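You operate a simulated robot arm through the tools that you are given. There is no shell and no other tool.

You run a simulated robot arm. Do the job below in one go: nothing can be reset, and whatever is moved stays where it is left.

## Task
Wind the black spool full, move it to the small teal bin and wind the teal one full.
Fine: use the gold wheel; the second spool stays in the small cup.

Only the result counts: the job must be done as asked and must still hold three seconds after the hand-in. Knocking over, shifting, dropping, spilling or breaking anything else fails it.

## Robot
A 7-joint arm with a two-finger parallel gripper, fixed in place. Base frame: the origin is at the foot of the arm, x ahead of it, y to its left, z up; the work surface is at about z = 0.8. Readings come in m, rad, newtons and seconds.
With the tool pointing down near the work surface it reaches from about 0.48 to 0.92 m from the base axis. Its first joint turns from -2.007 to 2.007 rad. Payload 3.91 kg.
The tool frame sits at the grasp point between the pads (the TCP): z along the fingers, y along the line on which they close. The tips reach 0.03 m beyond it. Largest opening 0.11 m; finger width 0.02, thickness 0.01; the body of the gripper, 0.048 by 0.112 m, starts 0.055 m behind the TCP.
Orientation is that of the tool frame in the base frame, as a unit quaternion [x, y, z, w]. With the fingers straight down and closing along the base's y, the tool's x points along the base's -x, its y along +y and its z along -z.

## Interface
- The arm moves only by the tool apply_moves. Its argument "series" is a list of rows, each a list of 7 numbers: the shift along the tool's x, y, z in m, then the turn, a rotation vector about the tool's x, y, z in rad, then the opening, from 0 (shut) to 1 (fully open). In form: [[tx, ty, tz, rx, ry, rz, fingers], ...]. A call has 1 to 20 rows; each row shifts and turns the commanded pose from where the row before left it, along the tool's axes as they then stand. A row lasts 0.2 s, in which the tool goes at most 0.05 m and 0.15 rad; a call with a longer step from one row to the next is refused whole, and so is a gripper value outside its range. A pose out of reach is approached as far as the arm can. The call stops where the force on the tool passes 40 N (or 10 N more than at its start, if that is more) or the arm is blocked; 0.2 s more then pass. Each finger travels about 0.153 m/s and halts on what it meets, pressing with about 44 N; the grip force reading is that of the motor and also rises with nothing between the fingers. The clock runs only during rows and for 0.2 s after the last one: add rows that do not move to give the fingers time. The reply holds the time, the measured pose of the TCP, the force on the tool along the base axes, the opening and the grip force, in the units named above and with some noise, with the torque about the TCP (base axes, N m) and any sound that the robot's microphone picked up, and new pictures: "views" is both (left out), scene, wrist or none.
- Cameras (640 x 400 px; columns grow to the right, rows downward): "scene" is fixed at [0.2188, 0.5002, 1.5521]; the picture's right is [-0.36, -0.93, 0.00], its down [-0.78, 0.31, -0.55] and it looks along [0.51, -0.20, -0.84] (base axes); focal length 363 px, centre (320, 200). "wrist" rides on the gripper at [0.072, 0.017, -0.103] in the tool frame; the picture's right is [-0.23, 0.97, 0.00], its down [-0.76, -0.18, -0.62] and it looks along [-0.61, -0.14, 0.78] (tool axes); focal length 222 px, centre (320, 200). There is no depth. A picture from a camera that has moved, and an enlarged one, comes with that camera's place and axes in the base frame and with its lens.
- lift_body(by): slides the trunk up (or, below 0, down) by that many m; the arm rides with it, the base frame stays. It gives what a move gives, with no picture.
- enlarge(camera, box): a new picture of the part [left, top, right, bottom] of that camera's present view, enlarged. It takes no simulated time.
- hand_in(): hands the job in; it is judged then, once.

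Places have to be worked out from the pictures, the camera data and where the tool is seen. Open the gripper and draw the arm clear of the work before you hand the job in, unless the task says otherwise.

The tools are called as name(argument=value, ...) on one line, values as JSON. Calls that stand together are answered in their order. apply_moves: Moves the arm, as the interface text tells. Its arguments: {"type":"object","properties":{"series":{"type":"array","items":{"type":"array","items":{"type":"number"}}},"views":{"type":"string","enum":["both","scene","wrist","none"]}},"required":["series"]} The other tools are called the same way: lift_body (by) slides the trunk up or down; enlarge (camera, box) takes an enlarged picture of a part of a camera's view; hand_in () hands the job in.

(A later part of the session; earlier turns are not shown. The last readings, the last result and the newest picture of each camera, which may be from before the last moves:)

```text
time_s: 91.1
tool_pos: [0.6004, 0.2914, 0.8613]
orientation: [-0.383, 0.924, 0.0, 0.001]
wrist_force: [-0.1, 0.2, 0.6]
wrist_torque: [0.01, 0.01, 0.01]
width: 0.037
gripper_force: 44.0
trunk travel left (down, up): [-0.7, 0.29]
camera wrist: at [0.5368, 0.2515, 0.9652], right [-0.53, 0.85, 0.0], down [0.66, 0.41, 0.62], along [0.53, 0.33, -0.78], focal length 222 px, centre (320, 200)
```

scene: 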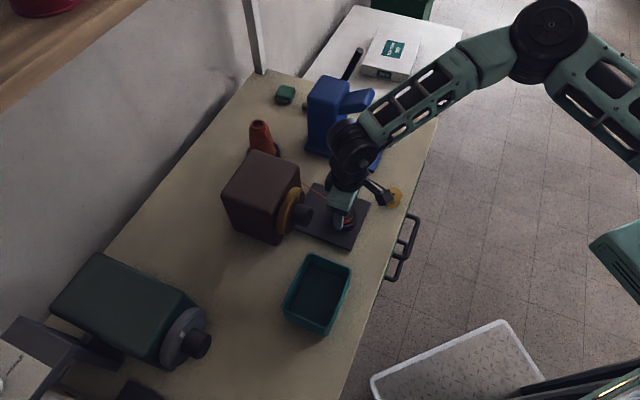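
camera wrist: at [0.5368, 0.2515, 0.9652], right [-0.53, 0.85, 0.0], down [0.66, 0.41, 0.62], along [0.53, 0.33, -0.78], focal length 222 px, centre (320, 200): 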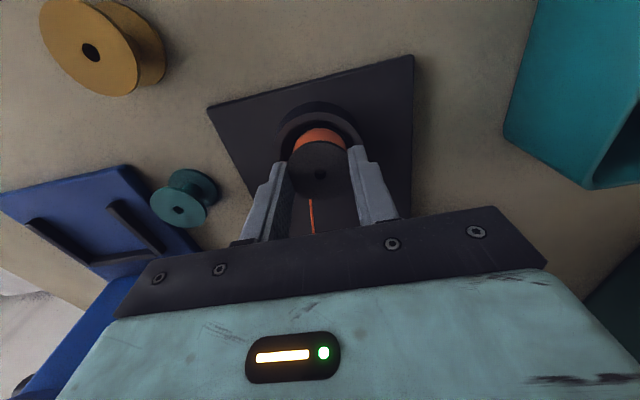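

Gripped with a width of 37 mm. I'll lift straight up slowly and check.

apply_moves(series=[[0, 0, -0.01, 0, 0, 0, 0.2], [0, 0, -0.015, 0, 0, 0, 0.2], [0, 0, -0.02, 0, 0, 0, 0.2], [0, 0, -0.02, 0, 0, 0, 0.2], [0, 0, 0, 0, 0, 0, 0.2]], views="both")

enlarge(camera="scene", box=[290, 130, 410, 250])

enlarge(camera="wrist", box=[220, 40, 440, 240])

```text
time_s: 92.3
tool_pos: [0.5994, 0.2904, 0.9264]
orientation: [-0.382, 0.924, 0.001, 0.002]
wrist_force: [1.1, 0.2, 0.2]
wrist_torque: [0.02, 0.01, 0.0]
width: 0.037
gripper_force: 44.0
trunk travel left (down, up): [-0.7, 0.29]
camera wrist: at [0.536, 0.2514, 1.0304], right [-0.53, 0.85, 0.0], down [0.66, 0.41, 0.62], along [0.53, 0.33, -0.78], focal length 222 px, centre (320, 200)
```

scene: 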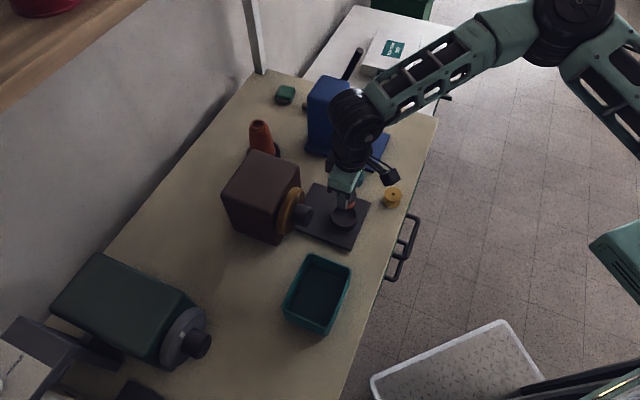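
wrist: 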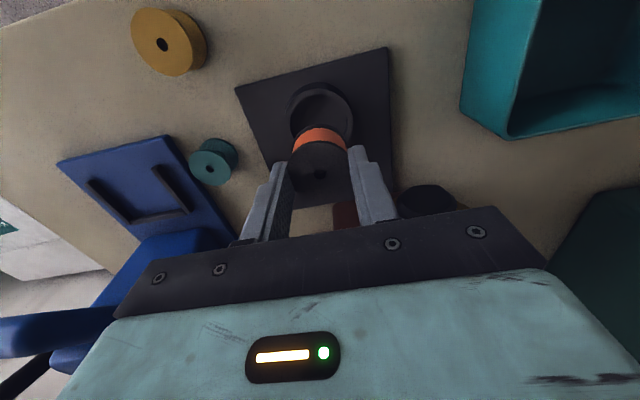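

```text
3.33 times, centred on (350, 190) of scene
camera zoom: at [0.2188, 0.5002, 1.5521], right [-0.36, -0.93, 0.0], down [-0.78, 0.31, -0.55], along [0.51, -0.2, -0.84], focal length 1209 px, centre (220, 233)
```

zoom: 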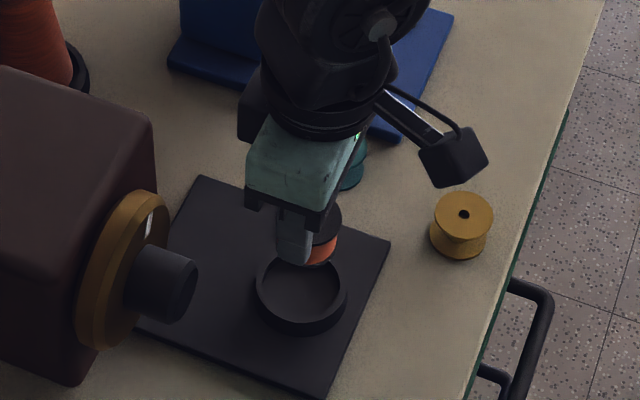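

```text
2.00 times, centred on (330, 140) of wrist
camera zoom: at [0.536, 0.2514, 1.0304], right [-0.53, 0.85, 0.0], down [0.66, 0.41, 0.62], along [0.53, 0.33, -0.78], focal length 444 px, centre (300, 320)
```

zoom: 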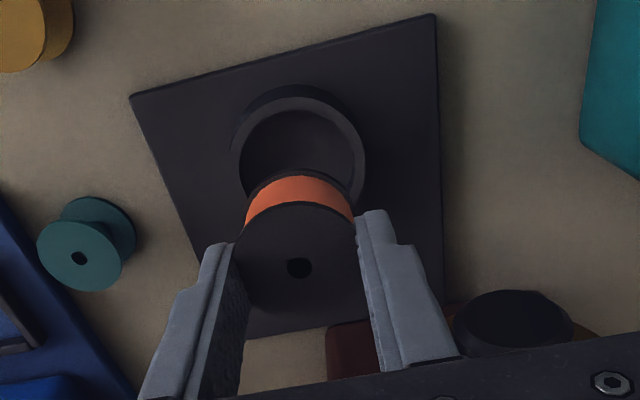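

Spool lifted cleanly, the thread has parted and the cup is an empty plain recess. I compute the bin centre at about (0.446, 0.416) with rim z≈0.867, so I'll raise 55 mm and carry the spool over it.

apply_moves(series=[[0, 0, -0.0275, 0, 0, 0, 0.2], [0, 0, -0.0275, 0, 0, 0, 0.2], [0.004, 0.033, 0, 0, 0, 0, 0.2], [0.004, 0.033, 0, 0, 0, 0, 0.2], [0.004, 0.033, 0, 0, 0, 0, 0.2], [0.004, 0.033, 0, 0, 0, 0, 0.2], [0.004, 0.033, 0, 0, 0, 0, 0.2], [0, 0.0325, 0, 0, 0, 0, 0.2], [0, 0, 0, 0, 0, 0, 0.2], [0, 0, 0, 0, 0, 0, 0.2]], views="both")

enlarge(camera="scene", box=[240, 200, 400, 360])

```text
time_s: 94.5
tool_pos: [0.4452, 0.4171, 0.9794]
orientation: [-0.383, 0.924, 0.0, 0.001]
wrist_force: [-0.6, 0.6, -0.8]
wrist_torque: [0.04, 0.01, 0.01]
width: 0.0365
gripper_force: 44.4
trunk travel left (down, up): [-0.7, 0.29]
camera wrist: at [0.382, 0.3783, 1.0834], right [-0.53, 0.85, 0.0], down [0.66, 0.41, 0.62], along [0.53, 0.33, -0.78], focal length 222 px, centre (320, 200)
```

scene: 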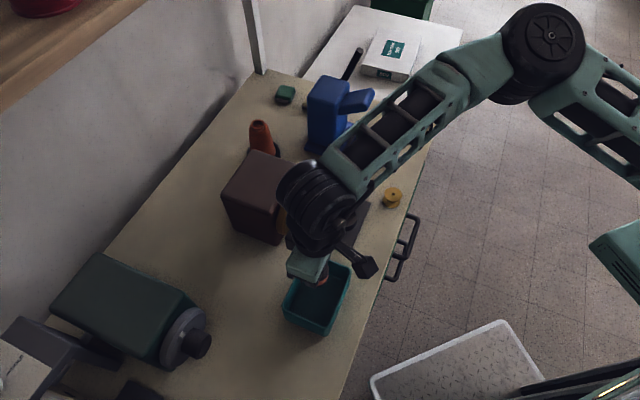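
wrist: 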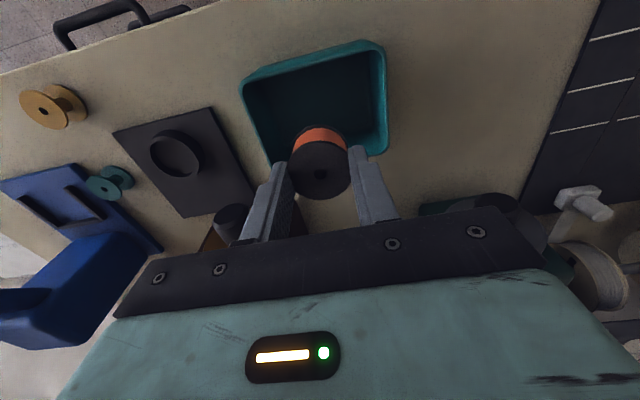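

```text
2.50 times, centred on (320, 280) of scene
camera zoom: at [0.2188, 0.5002, 1.5521], right [-0.36, -0.93, 0.0], down [-0.78, 0.31, -0.55], along [0.51, -0.2, -0.84], focal length 907 px, centre (320, 0)
```

zoom: 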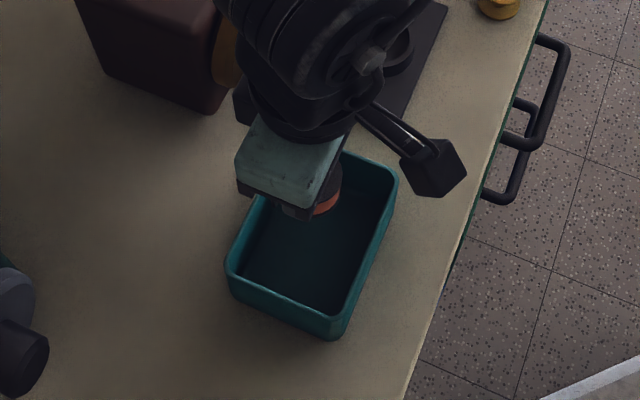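

TCP is centred over the bin within 4 mm. I'll descend into the bin until the spool is just above the floor.

apply_moves(series=[[-0.004, 0, 0.03, 0, 0, 0, 0.2], [0, 0, 0.03, 0, 0, 0, 0.2], [0, 0, 0.03, 0, 0, 0, 0.2], [0, 0, 0.02, 0, 0, 0, 0.2], [0, 0, 0.006, 0, 0, 0, 0.2], [0, 0, 0, 0, 0, 0, 0.2]], views="both")

enlarge(camera="scene", box=[240, 200, 400, 360])

enlarge(camera="wrist", box=[220, 40, 440, 240])

```text
time_s: 95.9
tool_pos: [0.4498, 0.4201, 0.8664]
orientation: [-0.382, 0.924, 0.0, 0.001]
wrist_force: [0.2, -0.1, 0.2]
wrist_torque: [0.03, 0.0, -0.05]
width: 0.037
gripper_force: 44.3
trunk travel left (down, up): [-0.7, 0.29]
camera wrist: at [0.386, 0.3804, 0.9696], right [-0.53, 0.85, 0.0], down [0.66, 0.41, 0.62], along [0.53, 0.33, -0.78], focal length 222 px, centre (320, 200)
```

scene: 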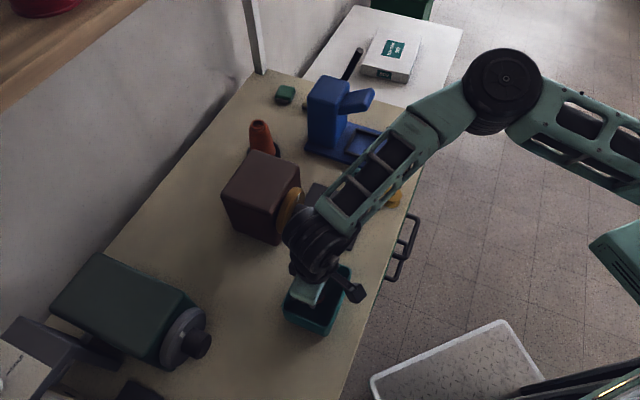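
wrist: 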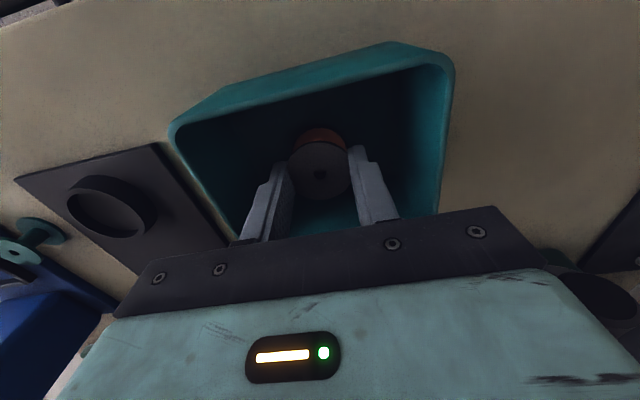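

```text
2.50 times, centred on (320, 280) of scene
camera zoom: at [0.2188, 0.5002, 1.5521], right [-0.36, -0.93, 0.0], down [-0.78, 0.31, -0.55], along [0.51, -0.2, -0.84], focal length 907 px, centre (320, 0)
```

zoom: 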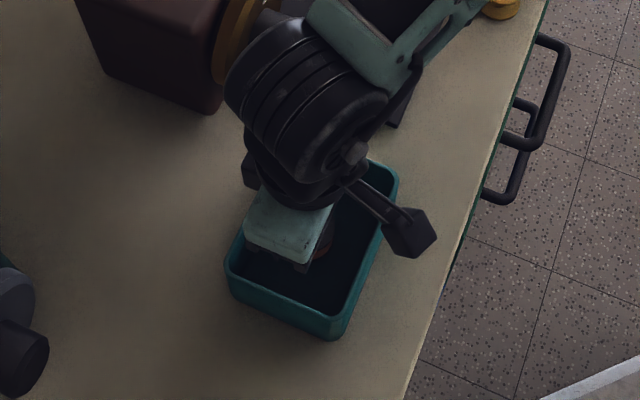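

```text
2.00 times, centred on (330, 140) of wrist
camera zoom: at [0.386, 0.3804, 0.9696], right [-0.53, 0.85, 0.0], down [0.66, 0.41, 0.62], along [0.53, 0.33, -0.78], focal length 444 px, centre (300, 320)
```

zoom: 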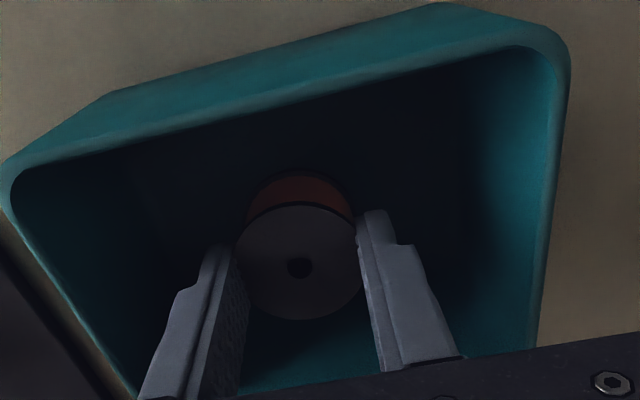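

The spool is inside the bin and not yet touching. I'll lower in small steps and watch the vertical force.

apply_moves(series=[[0, 0, 0.002, 0, 0, 0, 0.2], [0, 0, 0.002, 0, 0, 0, 0.2], [0, 0, 0.002, 0, 0, 0, 0.2], [0, 0, 0, 0, 0, 0, 0.2]], views="none")

```text
time_s: 96.9
tool_pos: [0.45, 0.4188, 0.8591]
orientation: [-0.383, 0.924, 0.001, 0.001]
wrist_force: [-0.5, -0.6, -0.5]
wrist_torque: [0.0, -0.01, -0.03]
width: 0.0369
gripper_force: 43.5
trunk travel left (down, up): [-0.7, 0.29]
```

Still free at z=0.859, so I'll lower a few more millimetres.

apply_moves(series=[[0, 0, 0.002, 0, 0, 0, 0.2], [0, 0, 0.002, 0, 0, 0, 0.2], [0, 0, 0, 0, 0, 0, 0.2]], views="none")

apply_moves(series=[[0, 0, 0.0015, 0, 0, 0, 0.2], [0, 0, 0, 0, 0, 0, 0.2]], views="none")

```text
time_s: 97.7
tool_pos: [0.4488, 0.4189, 0.8555]
orientation: [-0.383, 0.924, 0.0, 0.0]
wrist_force: [0.0, 0.2, 0.4]
wrist_torque: [-0.05, -0.04, -0.02]
width: 0.037
gripper_force: 44.4
trunk travel left (down, up): [-0.7, 0.29]
```

```text
time_s: 98.3
tool_pos: [0.4487, 0.4197, 0.8547]
orientation: [-0.383, 0.924, 0.001, 0.001]
wrist_force: [0.9, 0.6, -0.7]
wrist_torque: [0.0, -0.03, -0.02]
width: 0.0369
gripper_force: 44.4
trunk travel left (down, up): [-0.7, 0.29]
```

apply_moves(series=[[0, 0, 0.0015, 0, 0, 0, 0.2], [0, 0, 0.0015, 0, 0, 0, 0.2], [0, 0, 0, 0, 0, 0, 0.2]], views="wrist")

enlarge(camera="wrist", box=[220, 40, 440, 240])

```text
time_s: 99.1
tool_pos: [0.45, 0.4196, 0.8517]
orientation: [-0.382, 0.924, 0.001, 0.001]
wrist_force: [0.6, 0.1, -1.0]
wrist_torque: [-0.01, -0.02, 0.01]
width: 0.0369
gripper_force: 44.1
trunk travel left (down, up): [-0.7, 0.29]
camera wrist: at [0.3862, 0.3797, 0.9547], right [-0.53, 0.85, 0.0], down [0.66, 0.41, 0.62], along [0.53, 0.33, -0.78], focal length 222 px, centre (320, 200)
```

wrist: 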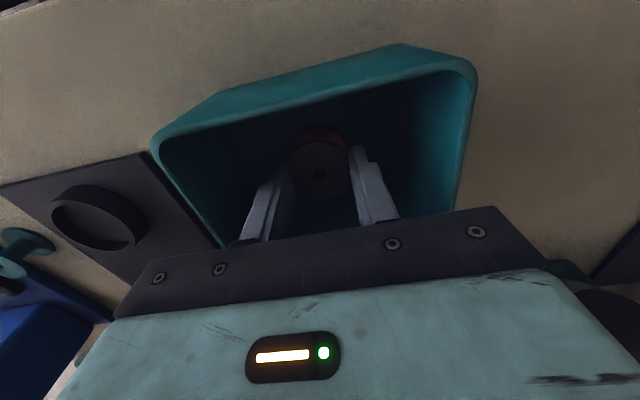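

```text
2.00 times, centred on (330, 140) of wrist
camera zoom: at [0.3862, 0.3797, 0.9547], right [-0.53, 0.85, 0.0], down [0.66, 0.41, 0.62], along [0.53, 0.33, -0.78], focal length 444 px, centre (300, 320)
```

zoom: 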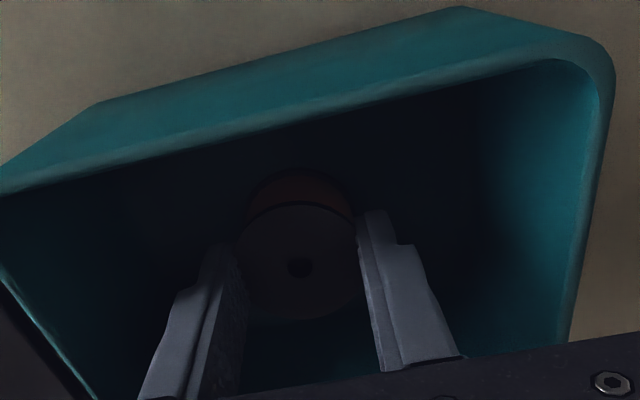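

Still no contact at 0.8517, so I continue in small steps until the force shows touch.

apply_moves(series=[[0, 0, 0.0015, 0, 0, 0, 0.2], [0, 0, 0.0015, 0, 0, 0, 0.2], [0, 0, 0, 0, 0, 0, 0.2]], views="none")

apply_moves(series=[[0, 0, 0.0015, 0, 0, 0, 0.2], [0, 0, 0, 0, 0, 0, 0.2]], views="none")

```text
time_s: 99.9
tool_pos: [0.4493, 0.4192, 0.8491]
orientation: [-0.382, 0.924, 0.001, 0.002]
wrist_force: [2.3, -1.9, 17.4]
wrist_torque: [-0.2, -0.17, -0.01]
width: 0.037
gripper_force: 44.4
trunk travel left (down, up): [-0.7, 0.29]
```

```text
time_s: 100.5
tool_pos: [0.4491, 0.4205, 0.8486]
orientation: [-0.382, 0.924, 0.002, 0.004]
wrist_force: [3.2, 2.0, 35.5]
wrist_torque: [-0.08, -0.16, -0.05]
width: 0.0372
gripper_force: 44.1
trunk travel left (down, up): [-0.7, 0.29]
```

Contact is made with 35 N. I'll ease up 2 mm, open modestly and withdraw.

apply_moves(series=[[0, 0, -0.002, 0, 0, 0, 0.2], [0, 0, 0, 0, 0, 0, 0.35], [0, 0, 0, 0, 0, 0, 0.5], [0, 0, 0, 0, 0, 0, 0.55], [0, 0, 0, 0, 0, 0, 0.55], [0, 0, -0.02, 0, 0, 0, 0.55], [0, 0, -0.03, 0, 0, 0, 0.55], [0, 0, -0.04, 0, 0, 0, 0.55], [0, 0, -0.04, 0, 0, 0, 0.55], [0, 0, 0, 0, 0, 0, 0.55]], views="both")

enlarge(camera="wrist", box=[180, 0, 440, 200])

```text
time_s: 102.7
tool_pos: [0.4471, 0.4209, 0.9783]
orientation: [-0.383, 0.924, 0.0, 0.001]
wrist_force: [-0.4, -0.2, -0.3]
wrist_torque: [0.01, 0.02, 0.01]
width: 0.0604
gripper_force: 0.1
trunk travel left (down, up): [-0.7, 0.29]
camera wrist: at [0.3833, 0.38, 1.0818], right [-0.53, 0.85, 0.0], down [0.66, 0.41, 0.62], along [0.53, 0.33, -0.78], focal length 222 px, centre (320, 200)
```

scene: 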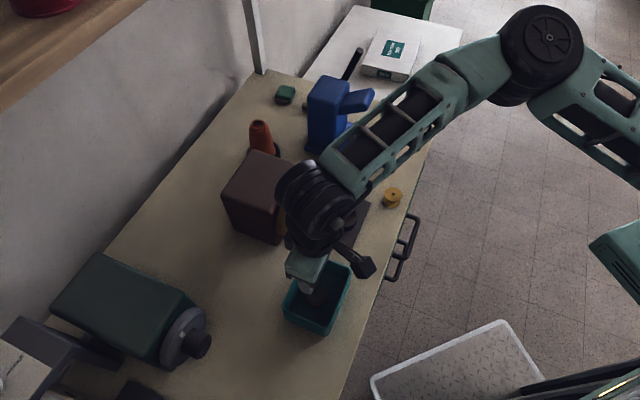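
wrist: 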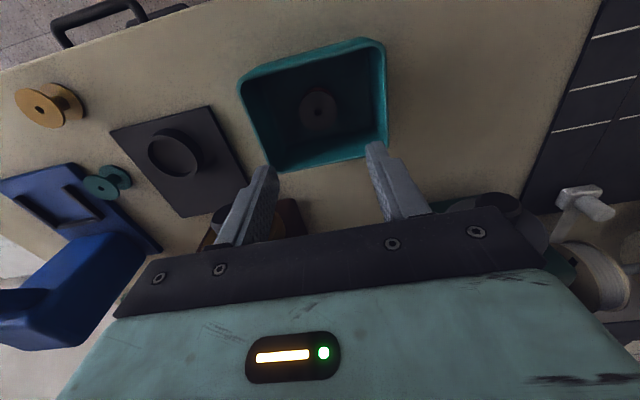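

```text
2.00 times, centred on (310, 100) of wrist
camera zoom: at [0.3833, 0.38, 1.0818], right [-0.53, 0.85, 0.0], down [0.66, 0.41, 0.62], along [0.53, 0.33, -0.78], focal length 444 px, centre (340, 400)
```

zoom: 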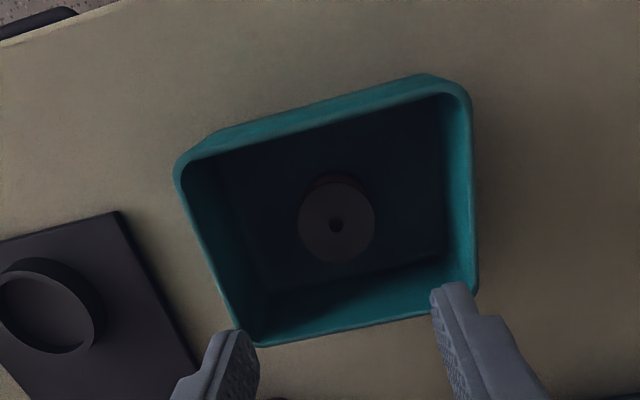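

The black spool is standing upright in the bin. Now I'll move high over to the teal spool near (0.70, 0.22) and look.

apply_moves(series=[[0, 0, -0.04, 0, 0, 0, 0.6], [0, -0.04, 0, 0, 0, 0, 0.6], [0, -0.04, 0, 0, 0, 0, 0.6], [0, -0.04, 0, 0, 0, 0, 0.6], [0, -0.04, 0, 0, 0, 0, 0.6], [-0.0085, -0.04, 0, 0, 0, 0, 0.6], [-0.0085, -0.04, 0, 0, 0, 0, 0.6], [-0.0085, -0.04, 0, 0, 0, 0, 0.6], [-0.0085, -0.0415, 0, 0, 0, 0, 0.6], [0, 0, 0, 0, 0, 0, 0.6], [0, 0, 0, 0, 0, 0, 0.6]], views="both")

enlarge(camera="wrist", box=[200, 20, 460, 220])

enlarge(camera="scene", box=[270, 60, 430, 260])

```text
time_s: 105.1
tool_pos: [0.6988, 0.216, 1.0229]
orientation: [-0.382, 0.924, 0.0, 0.002]
wrist_force: [0.0, -0.1, -0.9]
wrist_torque: [-0.01, 0.03, 0.0]
width: 0.066
gripper_force: 0.0
trunk travel left (down, up): [-0.7, 0.29]
camera wrist: at [0.6351, 0.1772, 1.1263], right [-0.53, 0.85, 0.0], down [0.66, 0.41, 0.62], along [0.53, 0.33, -0.78], focal length 222 px, centre (320, 200)
```

scene: 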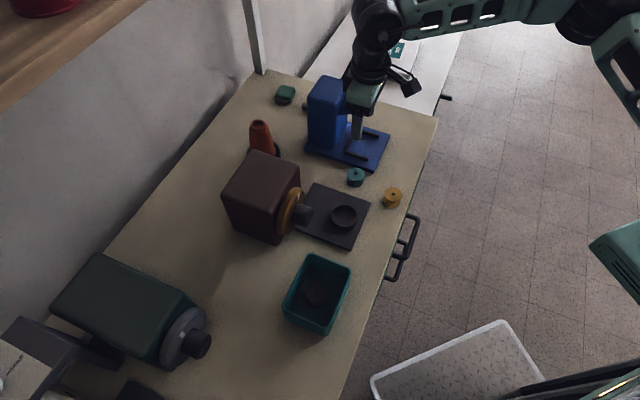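
wrist: 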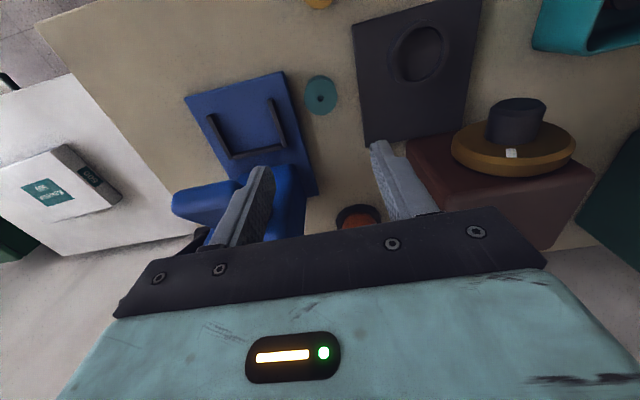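

```text
2.00 times, centred on (330, 120) of wrist
camera zoom: at [0.6351, 0.1772, 1.1263], right [-0.53, 0.85, 0.0], down [0.66, 0.41, 0.62], along [0.53, 0.33, -0.78], focal length 444 px, centre (300, 360)
```

zoom: 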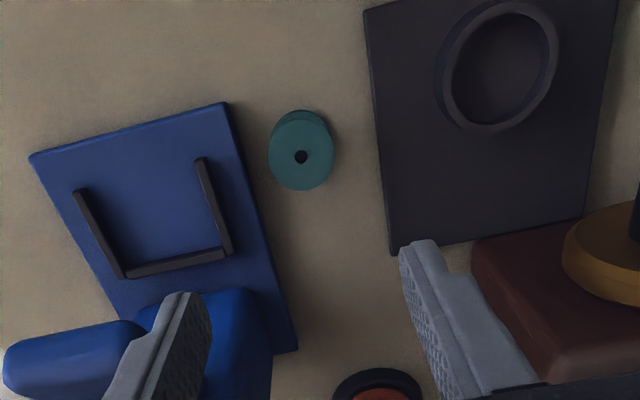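

```text
2.00 times, centred on (350, 160) of scene
camera zoom: at [0.2188, 0.5002, 1.5521], right [-0.36, -0.93, 0.0], down [-0.78, 0.31, -0.55], along [0.51, -0.2, -0.84], focal length 726 px, centre (260, 280)
```

zoom: 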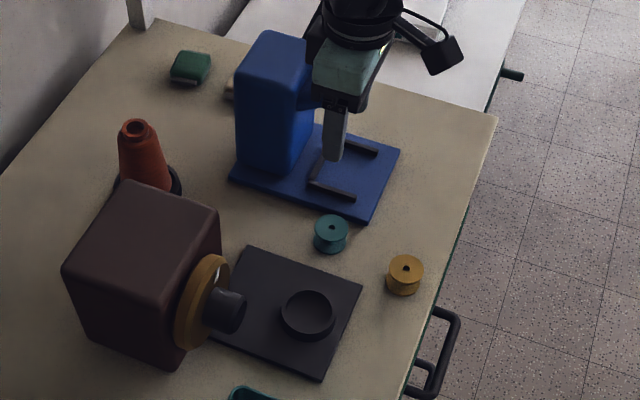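

The teal spool is centred under the tool (within 2 mm), with the blue base about 16 mm to its right. I'll narrow the fingers to about 46 mm to stay clear and descend partway.

apply_moves(series=[[0, 0.001, 0.03, 0, 0, 0, 0.42], [0, 0, 0.04, 0, 0, 0, 0.42], [0, 0, 0.04, 0, 0, 0, 0.42], [0, 0, 0.02, 0, 0, 0, 0.42], [0, 0, 0, 0, 0, 0, 0.42], [0, 0, 0, 0, 0, 0, 0.42]], views="both")

enlarge(camera="wrist", box=[220, 80, 440, 240])

enlarge(camera="scene", box=[310, 100, 430, 220])

```text
time_s: 106.5
tool_pos: [0.6999, 0.2194, 0.8879]
orientation: [-0.383, 0.924, -0.001, 0.001]
wrist_force: [-0.8, 0.5, 0.7]
wrist_torque: [0.0, 0.0, -0.01]
width: 0.0465
gripper_force: 0.1
trunk travel left (down, up): [-0.7, 0.29]
camera wrist: at [0.6364, 0.18, 0.9907], right [-0.53, 0.85, 0.0], down [0.66, 0.41, 0.62], along [0.53, 0.33, -0.78], focal length 222 px, centre (320, 200)
```

scene: 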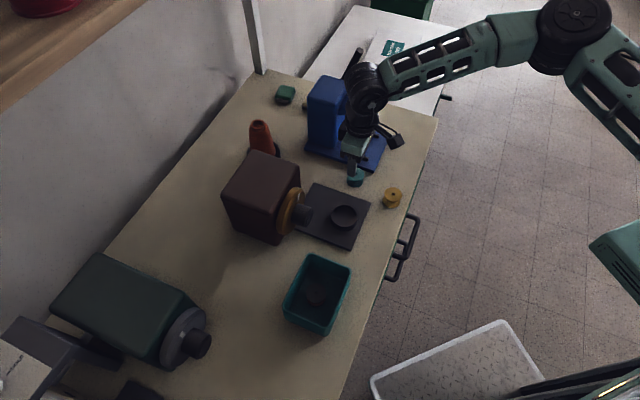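
wrist: 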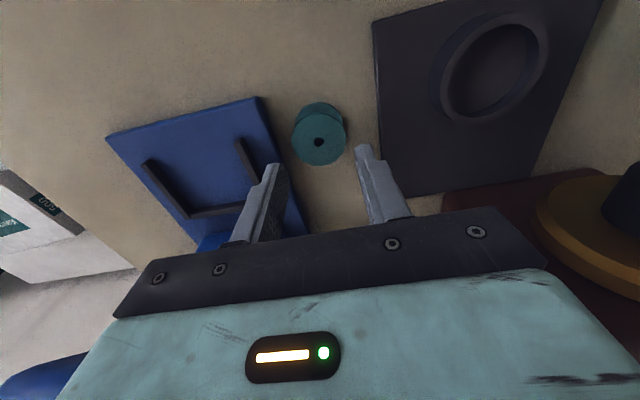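

```text
2.50 times, centred on (330, 160) of wrist
camera zoom: at [0.6364, 0.18, 0.9907], right [-0.53, 0.85, 0.0], down [0.66, 0.41, 0.62], along [0.53, 0.33, -0.78], focal length 555 px, centre (295, 300)
```

zoom: 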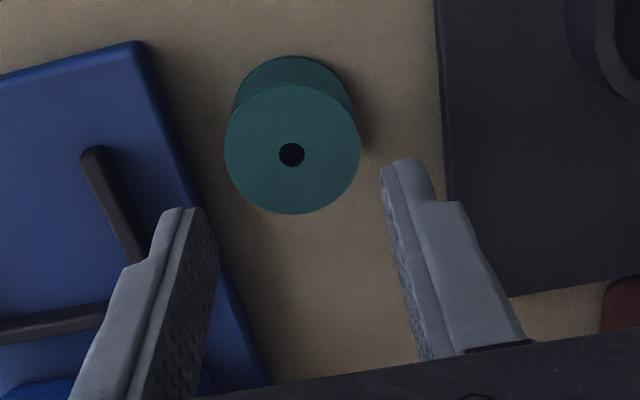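

```text
3.33 times, centred on (370, 160) of scene
camera zoom: at [0.2188, 0.5002, 1.5521], right [-0.36, -0.93, 0.0], down [-0.78, 0.31, -0.55], along [0.51, -0.2, -0.84], focal length 1209 px, centre (153, 333)
```

zoom: 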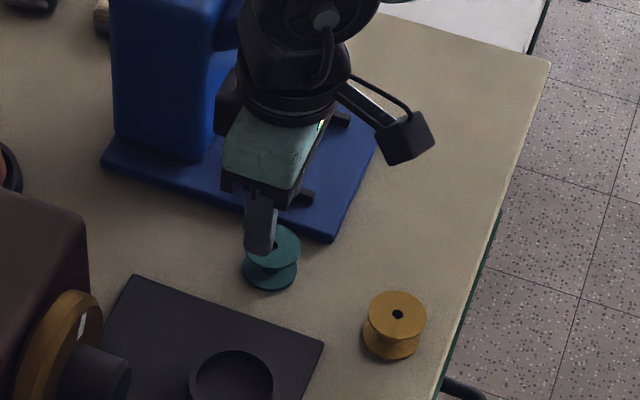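

Spool top is around z≈0.825. I'll offset 2 mm to the left to stay clear of the blue base, narrow to 44 mm, and descend 40 mm so the tips overlap the upper flange only.

apply_moves(series=[[0, 0.002, 0, 0, 0, 0, 0.4], [0, 0, 0.02, 0, 0, 0, 0.4], [0, 0, 0.015, 0, 0, 0, 0.4], [0, 0, 0.005, 0, 0, 0, 0.4], [0, 0, 0, 0, 0, 0, 0.4]], views="both")

enlarge(camera="wrist", box=[220, 80, 440, 240])

enlarge(camera="scene", box=[320, 130, 400, 210])

```text
time_s: 107.7
tool_pos: [0.6985, 0.2191, 0.8479]
orientation: [-0.382, 0.924, 0.0, 0.001]
wrist_force: [0.8, 1.0, -0.1]
wrist_torque: [-0.01, -0.01, -0.03]
width: 0.0441
gripper_force: 0.1
trunk travel left (down, up): [-0.7, 0.29]
camera wrist: at [0.6348, 0.1798, 0.9515], right [-0.53, 0.85, 0.0], down [0.66, 0.41, 0.62], along [0.53, 0.33, -0.78], focal length 222 px, centre (320, 200)
```

scene: 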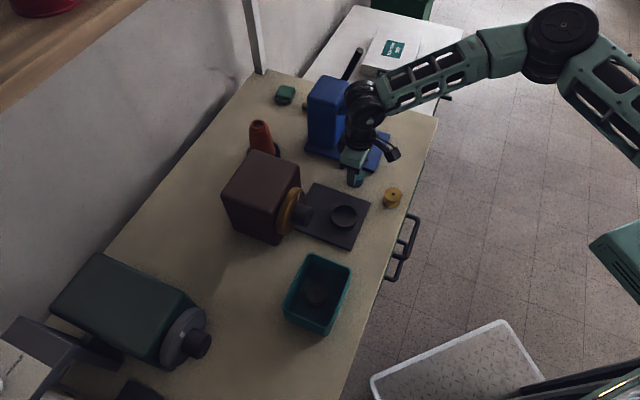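
wrist: 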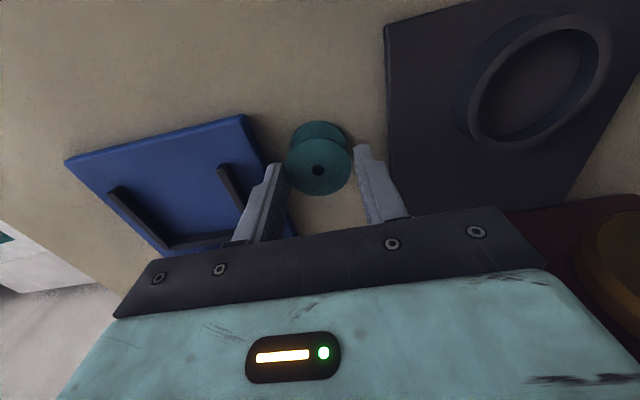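

```text
2.50 times, centred on (330, 160) of wrist
camera zoom: at [0.6348, 0.1798, 0.9515], right [-0.53, 0.85, 0.0], down [0.66, 0.41, 0.62], along [0.53, 0.33, -0.78], focal length 555 px, centre (295, 300)
```

zoom: 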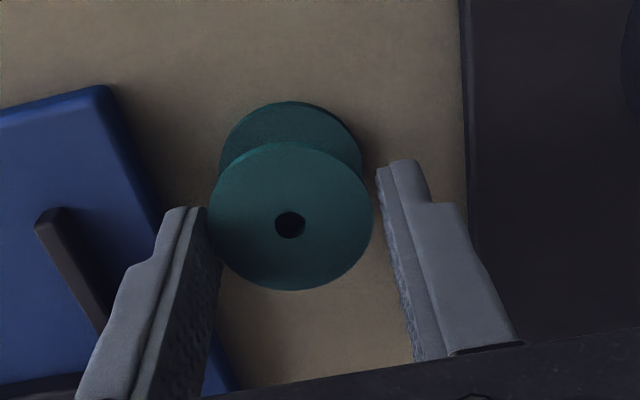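

```text
5.00 times, centred on (360, 170) of scene
camera zoom: at [0.2188, 0.5002, 1.5521], right [-0.36, -0.93, 0.0], down [-0.78, 0.31, -0.55], along [0.51, -0.2, -0.84], focal length 1814 px, centre (120, 350)
```

zoom: 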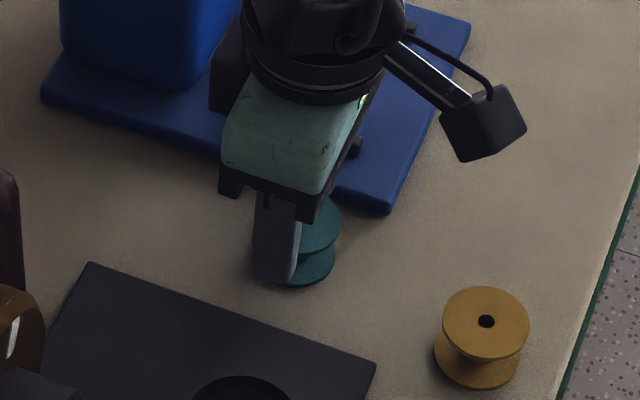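

The spool is centred between the fingers. I'll close gently and check.

apply_moves(series=[[0, 0, 0, 0, 0, 0, 0.36], [0, 0, 0, 0, 0, 0, 0.3], [0, 0, 0, 0, 0, 0, 0.2], [0, 0, 0, 0, 0, 0, 0.2]], views="wrist")

enlarge(camera="wrist", box=[220, 80, 440, 240])

```text
time_s: 108.7
tool_pos: [0.6978, 0.2198, 0.8475]
orientation: [-0.383, 0.924, 0.0, 0.001]
wrist_force: [-0.4, -0.7, 0.6]
wrist_torque: [0.0, 0.01, -0.02]
width: 0.0396
gripper_force: 43.7
trunk travel left (down, up): [-0.7, 0.29]
camera wrist: at [0.6349, 0.1798, 0.9516], right [-0.53, 0.85, 0.0], down [0.66, 0.41, 0.62], along [0.53, 0.33, -0.78], focal length 222 px, centre (320, 200)
```

wrist: 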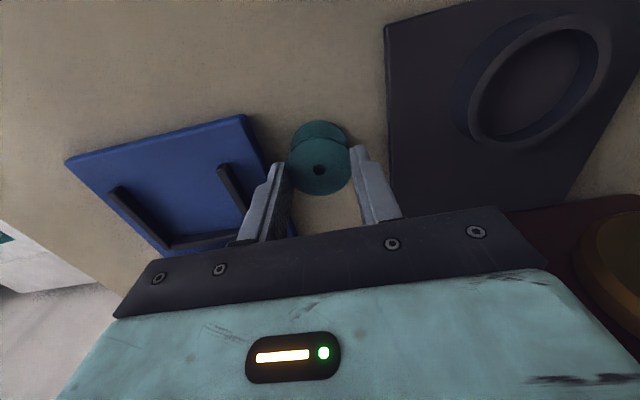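

```text
2.50 times, centred on (330, 160) of wrist
camera zoom: at [0.6349, 0.1798, 0.9516], right [-0.53, 0.85, 0.0], down [0.66, 0.41, 0.62], along [0.53, 0.33, -0.78], focal length 555 px, centre (295, 300)
```

zoom: 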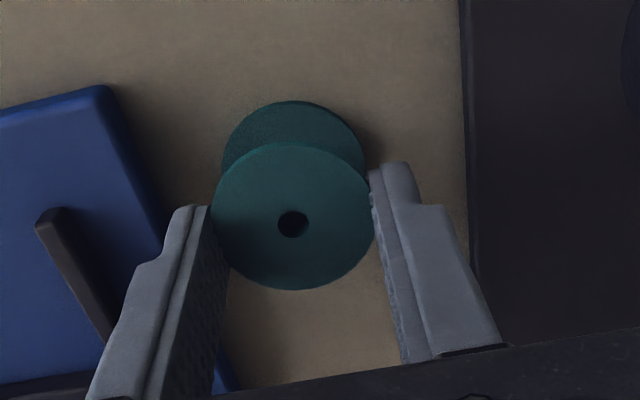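

Gripped at 39.6 mm and centred. I'll lift it straight up and view.

apply_moves(series=[[0, 0, -0.01, 0, 0, 0, 0.2], [0, 0, -0.02, 0, 0, 0, 0.2], [0, 0, -0.03, 0, 0, 0, 0.2], [0, 0, -0.03, 0, 0, 0, 0.2], [0, 0, -0.03, 0, 0, 0, 0.2], [0, 0, 0, 0, 0, 0, 0.2]], views="both")

enlarge(camera="wrist", box=[220, 80, 440, 240])

enlarge(camera="scene", box=[310, 100, 430, 220])

```text
time_s: 110.1
tool_pos: [0.6992, 0.2164, 0.9689]
orientation: [-0.383, 0.924, 0.0, 0.001]
wrist_force: [0.2, -0.1, 0.1]
wrist_torque: [-0.02, -0.02, -0.02]
width: 0.0399
gripper_force: 44.3
trunk travel left (down, up): [-0.7, 0.29]
camera wrist: at [0.6352, 0.1774, 1.0718], right [-0.53, 0.85, 0.0], down [0.66, 0.41, 0.62], along [0.53, 0.33, -0.78], focal length 222 px, centre (320, 200)
```

scene: 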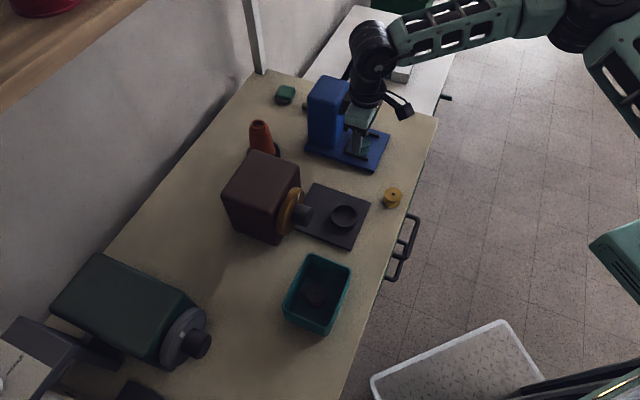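
wrist: 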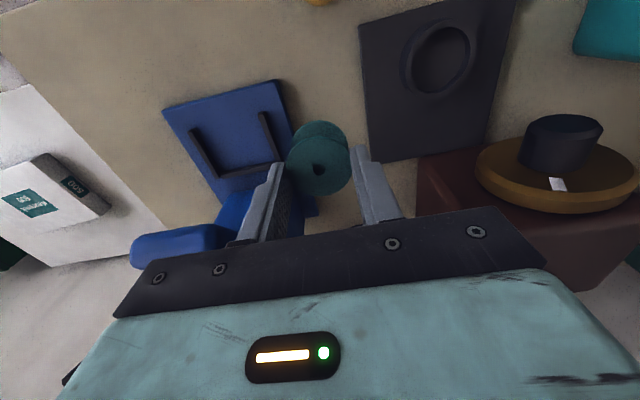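

```text
2.50 times, centred on (330, 160) of wrist
camera zoom: at [0.6352, 0.1774, 1.0718], right [-0.53, 0.85, 0.0], down [0.66, 0.41, 0.62], along [0.53, 0.33, -0.78], focal length 555 px, centre (295, 300)
```

zoom: 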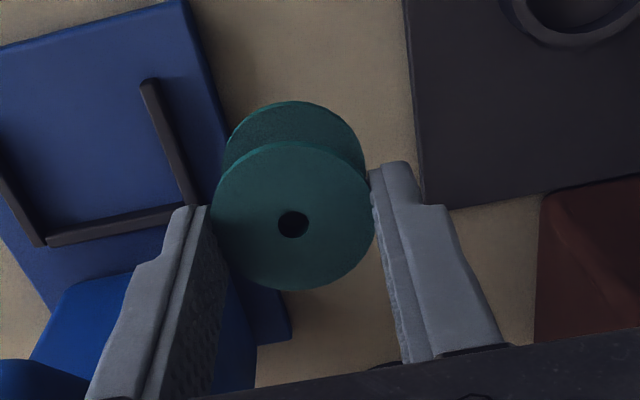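

```text
3.33 times, centred on (370, 160) of scene
camera zoom: at [0.2188, 0.5002, 1.5521], right [-0.36, -0.93, 0.0], down [-0.78, 0.31, -0.55], along [0.51, -0.2, -0.84], focal length 1209 px, centre (153, 333)
```

zoom: 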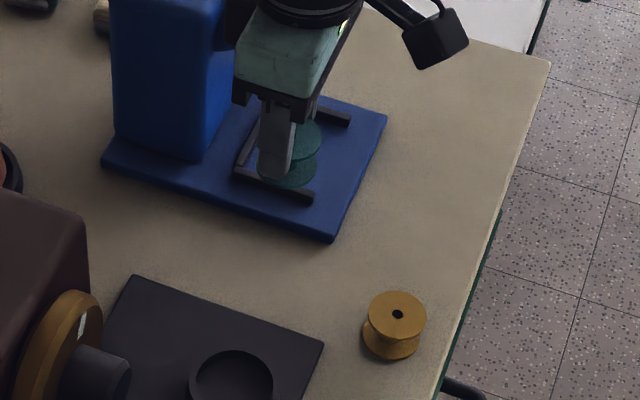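

Teal spool is held level. I'll carry it over the empty cup and check the alignment before lowering.

apply_moves(series=[[0.004, 0.03, 0, 0, 0, 0, 0.2], [0.004, 0.031, 0, 0, 0, 0, 0.2], [0.004, 0.031, 0, 0, 0, 0, 0.2], [0.0048, 0.031, 0, 0, 0, 0, 0.2], [0, 0, 0, 0, 0, 0, 0.2], [0, 0, 0, 0, 0, 0, 0.2]], views="both")

enlarge(camera="wrist", box=[220, 60, 440, 220])

enlarge(camera="scene", box=[300, 150, 390, 240])

```text
time_s: 111.5
tool_pos: [0.598, 0.2919, 0.9688]
orientation: [-0.383, 0.924, 0.001, 0.001]
wrist_force: [-0.1, -0.3, -0.5]
wrist_torque: [0.02, -0.01, -0.01]
width: 0.0397
gripper_force: 44.4
trunk travel left (down, up): [-0.7, 0.29]
camera wrist: at [0.5349, 0.2528, 1.0724], right [-0.53, 0.85, 0.0], down [0.66, 0.41, 0.62], along [0.53, 0.33, -0.78], focal length 222 px, centre (320, 200)
```

scene: 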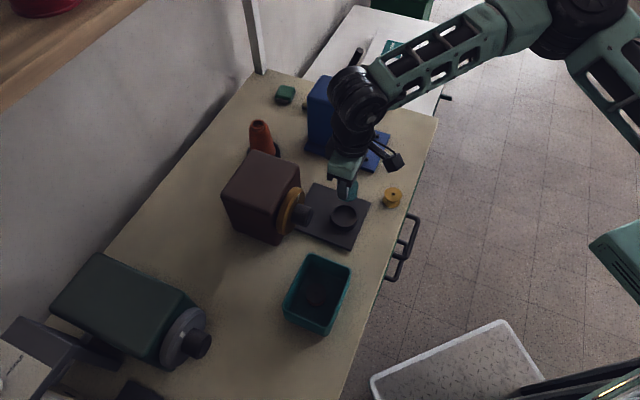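
wrist: 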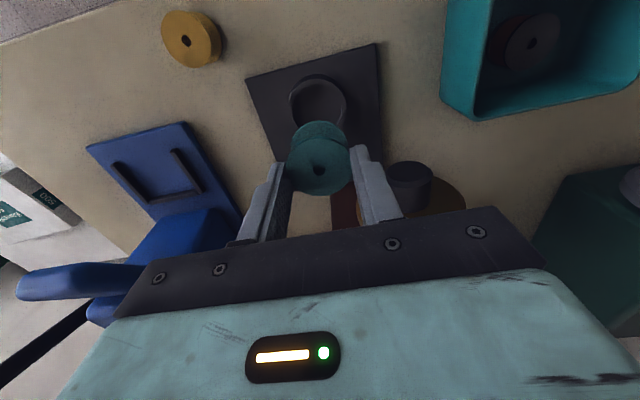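

```text
2.50 times, centred on (330, 140) of wrist
camera zoom: at [0.5349, 0.2528, 1.0724], right [-0.53, 0.85, 0.0], down [0.66, 0.41, 0.62], along [0.53, 0.33, -0.78], focal length 555 px, centre (295, 350)
```

zoom: 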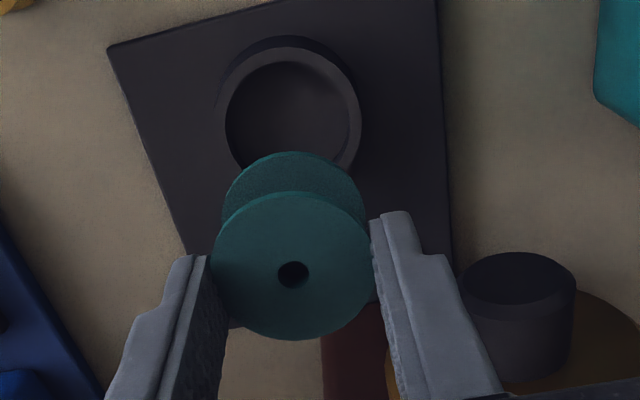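

```text
4.44 times, centred on (345, 195) of scene
camera zoom: at [0.2188, 0.5002, 1.5521], right [-0.36, -0.93, 0.0], down [-0.78, 0.31, -0.55], along [0.51, -0.2, -0.84], focal length 1612 px, centre (209, 222)
```

zoom: 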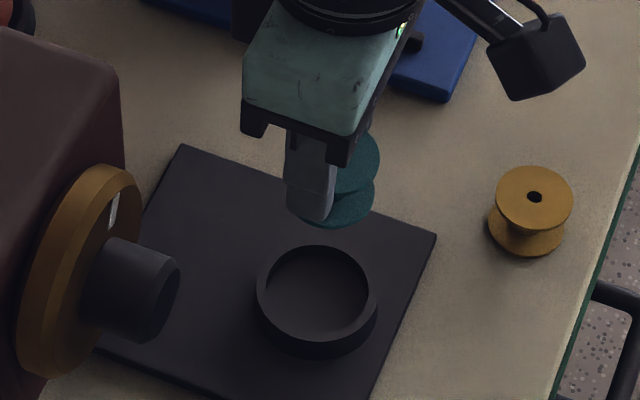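

The cup centre matches the TCP to about 1 mm. The cup's inner diameter of about 54 mm leaves about 7 mm clearance around the spool, so I'll lower toward the floor of the cup.

apply_moves(series=[[0.0005, -0.0005, 0.03, 0, 0, 0, 0.2], [0, 0, 0.03, 0, 0, 0, 0.2], [0, 0, 0.025, 0, 0, 0, 0.2], [0, 0, 0.013, 0, 0, 0, 0.2], [0, 0, 0, 0, 0, 0, 0.2]], views="both")

enlarge(camera="wrist", box=[220, 60, 440, 220])

enlarge(camera="scene", box=[300, 150, 390, 240])

```text
time_s: 112.7
tool_pos: [0.5999, 0.2934, 0.8719]
orientation: [-0.382, 0.924, 0.0, 0.0]
wrist_force: [-0.4, -0.2, 0.4]
wrist_torque: [0.01, -0.01, -0.05]
width: 0.0398
gripper_force: 43.8
trunk travel left (down, up): [-0.7, 0.29]
camera wrist: at [0.5363, 0.2537, 0.9763], right [-0.53, 0.85, 0.0], down [0.66, 0.41, 0.62], along [0.53, 0.33, -0.78], focal length 222 px, centre (320, 200)
```

scene: 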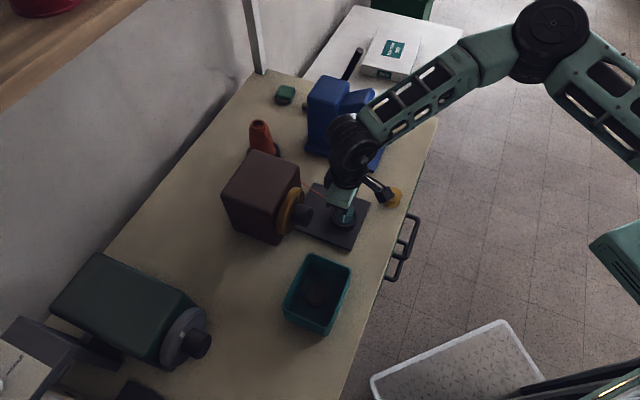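
wrist: 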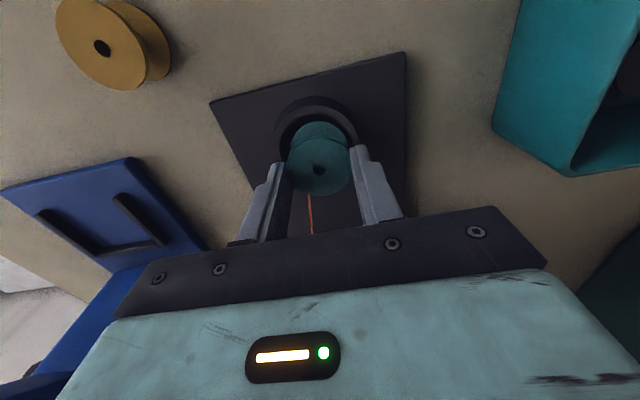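

```text
2.50 times, centred on (330, 140) of wrist
camera zoom: at [0.5363, 0.2537, 0.9763], right [-0.53, 0.85, 0.0], down [0.66, 0.41, 0.62], along [0.53, 0.33, -0.78], focal length 555 px, centre (295, 350)
```

zoom: 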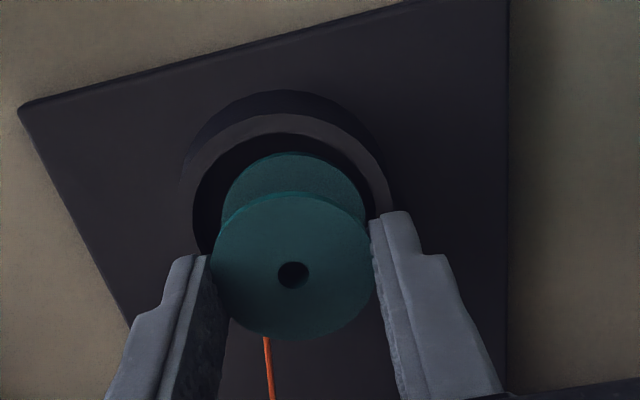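

```text
4.44 times, centred on (345, 195) of scene
camera zoom: at [0.2188, 0.5002, 1.5521], right [-0.36, -0.93, 0.0], down [-0.78, 0.31, -0.55], along [0.51, -0.2, -0.84], focal length 1612 px, centre (209, 222)
```

zoom: 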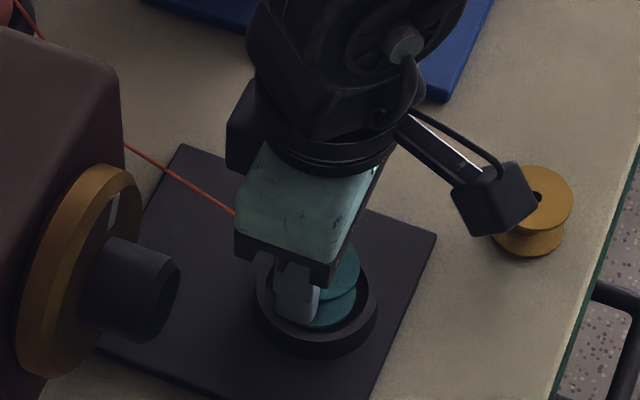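

The thread has reattached to the teal spool in the cup. I'll lower the remaining few millimetres with small steps.

apply_moves(series=[[0, 0, 0.002, 0, 0, 0, 0.2], [0, 0, 0.002, 0, 0, 0, 0.2], [0, 0, 0.002, 0, 0, 0, 0.2], [0, 0, 0, 0, 0, 0, 0.2]], views="none")

apply_moves(series=[[0, 0, 0.001, 0, 0, 0, 0.2], [0, 0, 0, 0, 0, 0, 0.2]], views="none")

```text
time_s: 113.7
tool_pos: [0.5994, 0.2915, 0.8652]
orientation: [-0.382, 0.924, 0.0, 0.001]
wrist_force: [0.4, 0.6, -0.5]
wrist_torque: [0.0, 0.01, -0.02]
width: 0.0395
gripper_force: 43.9
trunk travel left (down, up): [-0.7, 0.29]
```

```text
time_s: 114.3
tool_pos: [0.5995, 0.2921, 0.8646]
orientation: [-0.383, 0.924, 0.0, 0.001]
wrist_force: [0.3, -1.0, -0.6]
wrist_torque: [0.01, -0.01, 0.01]
width: 0.0398
gripper_force: 43.3
trunk travel left (down, up): [-0.7, 0.29]
```

apply_moves(series=[[0, 0, 0.0012, 0, 0, 0, 0.2], [0, 0, 0, 0, 0, 0, 0.2]], views="none")

apply_moves(series=[[0, 0, 0.0012, 0, 0, 0, 0.2], [0, 0, 0, 0, 0, 0, 0.2]], views="none")

```text
time_s: 114.9
tool_pos: [0.5991, 0.2927, 0.8641]
orientation: [-0.383, 0.924, 0.001, 0.001]
wrist_force: [0.2, -2.1, 8.1]
wrist_torque: [-0.06, 0.03, -0.01]
width: 0.04
gripper_force: 44.0
trunk travel left (down, up): [-0.7, 0.29]
```

```text
time_s: 115.5
tool_pos: [0.5989, 0.2941, 0.864]
orientation: [-0.383, 0.924, 0.002, 0.003]
wrist_force: [1.5, -0.8, 19.1]
wrist_torque: [-0.04, 0.01, -0.02]
width: 0.0399
gripper_force: 43.8
trunk travel left (down, up): [-0.7, 0.29]
```

Seated, with 19 N upward at z=0.864. I'll unload by 1 mm, open, and rise straight up.

apply_moves(series=[[0, 0, -0.0012, 0, 0, 0, 0.2], [0, 0, 0, 0, 0, 0, 0.4], [0, 0, 0, 0, 0, 0, 0.5], [0, 0, 0, 0, 0, 0, 0.55], [0, 0, 0, 0, 0, 0, 0.55], [0, 0, -0.02, 0, 0, 0, 0.55], [0, 0, -0.04, 0, 0, 0, 0.55], [0, 0, -0.045, 0, 0, 0, 0.55], [0, 0, -0.045, 0, 0, 0, 0.55], [0, 0, -0.05, 0, 0, 0, 0.55], [0, 0, 0, 0, 0, 0, 0.55]], views="both")

enlarge(camera="wrist", box=[200, 20, 460, 220])

enlarge(camera="scene", box=[270, 170, 370, 250])

```text
time_s: 117.9
tool_pos: [0.5987, 0.2956, 1.0614]
orientation: [-0.383, 0.924, 0.0, 0.001]
wrist_force: [-0.7, -0.7, 0.1]
wrist_torque: [0.0, 0.01, 0.02]
width: 0.0603
gripper_force: 0.1
trunk travel left (down, up): [-0.7, 0.29]
camera wrist: at [0.5354, 0.2557, 1.1661], right [-0.53, 0.85, 0.0], down [0.66, 0.41, 0.62], along [0.53, 0.33, -0.78], focal length 222 px, centre (320, 200)
```

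scene: 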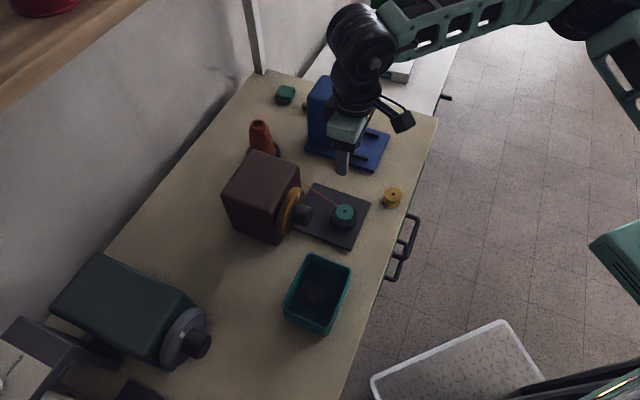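
wrist: 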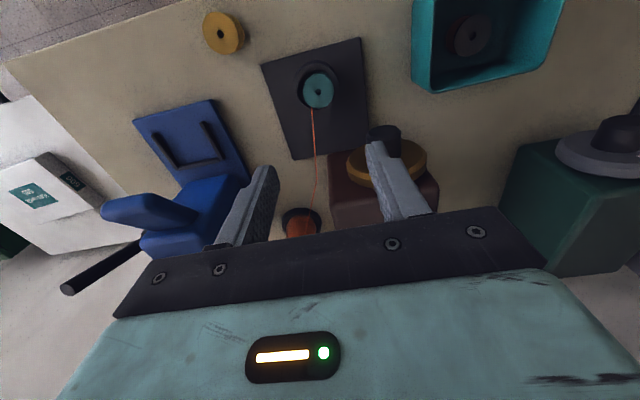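

```text
2.00 times, centred on (330, 120) of wrist
camera zoom: at [0.5354, 0.2557, 1.1661], right [-0.53, 0.85, 0.0], down [0.66, 0.41, 0.62], along [0.53, 0.33, -0.78], focal length 444 px, centre (300, 360)
```

zoom: 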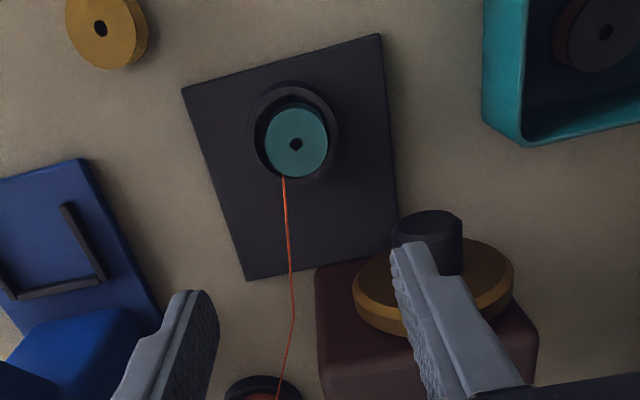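

```text
5.00 times, centred on (320, 210) of scene
camera zoom: at [0.2188, 0.5002, 1.5521], right [-0.36, -0.93, 0.0], down [-0.78, 0.31, -0.55], along [0.51, -0.2, -0.84], focal length 1814 px, centre (320, 150)
```

zoom: 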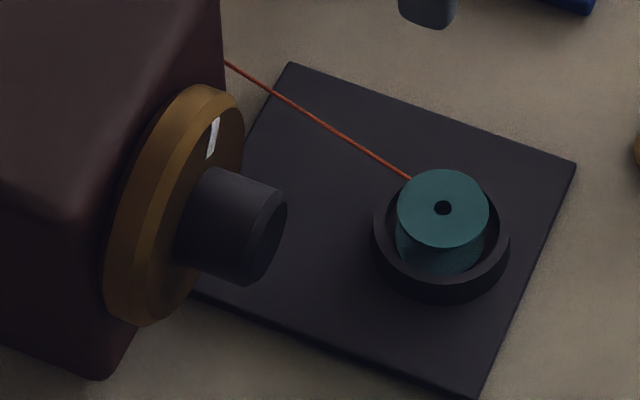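

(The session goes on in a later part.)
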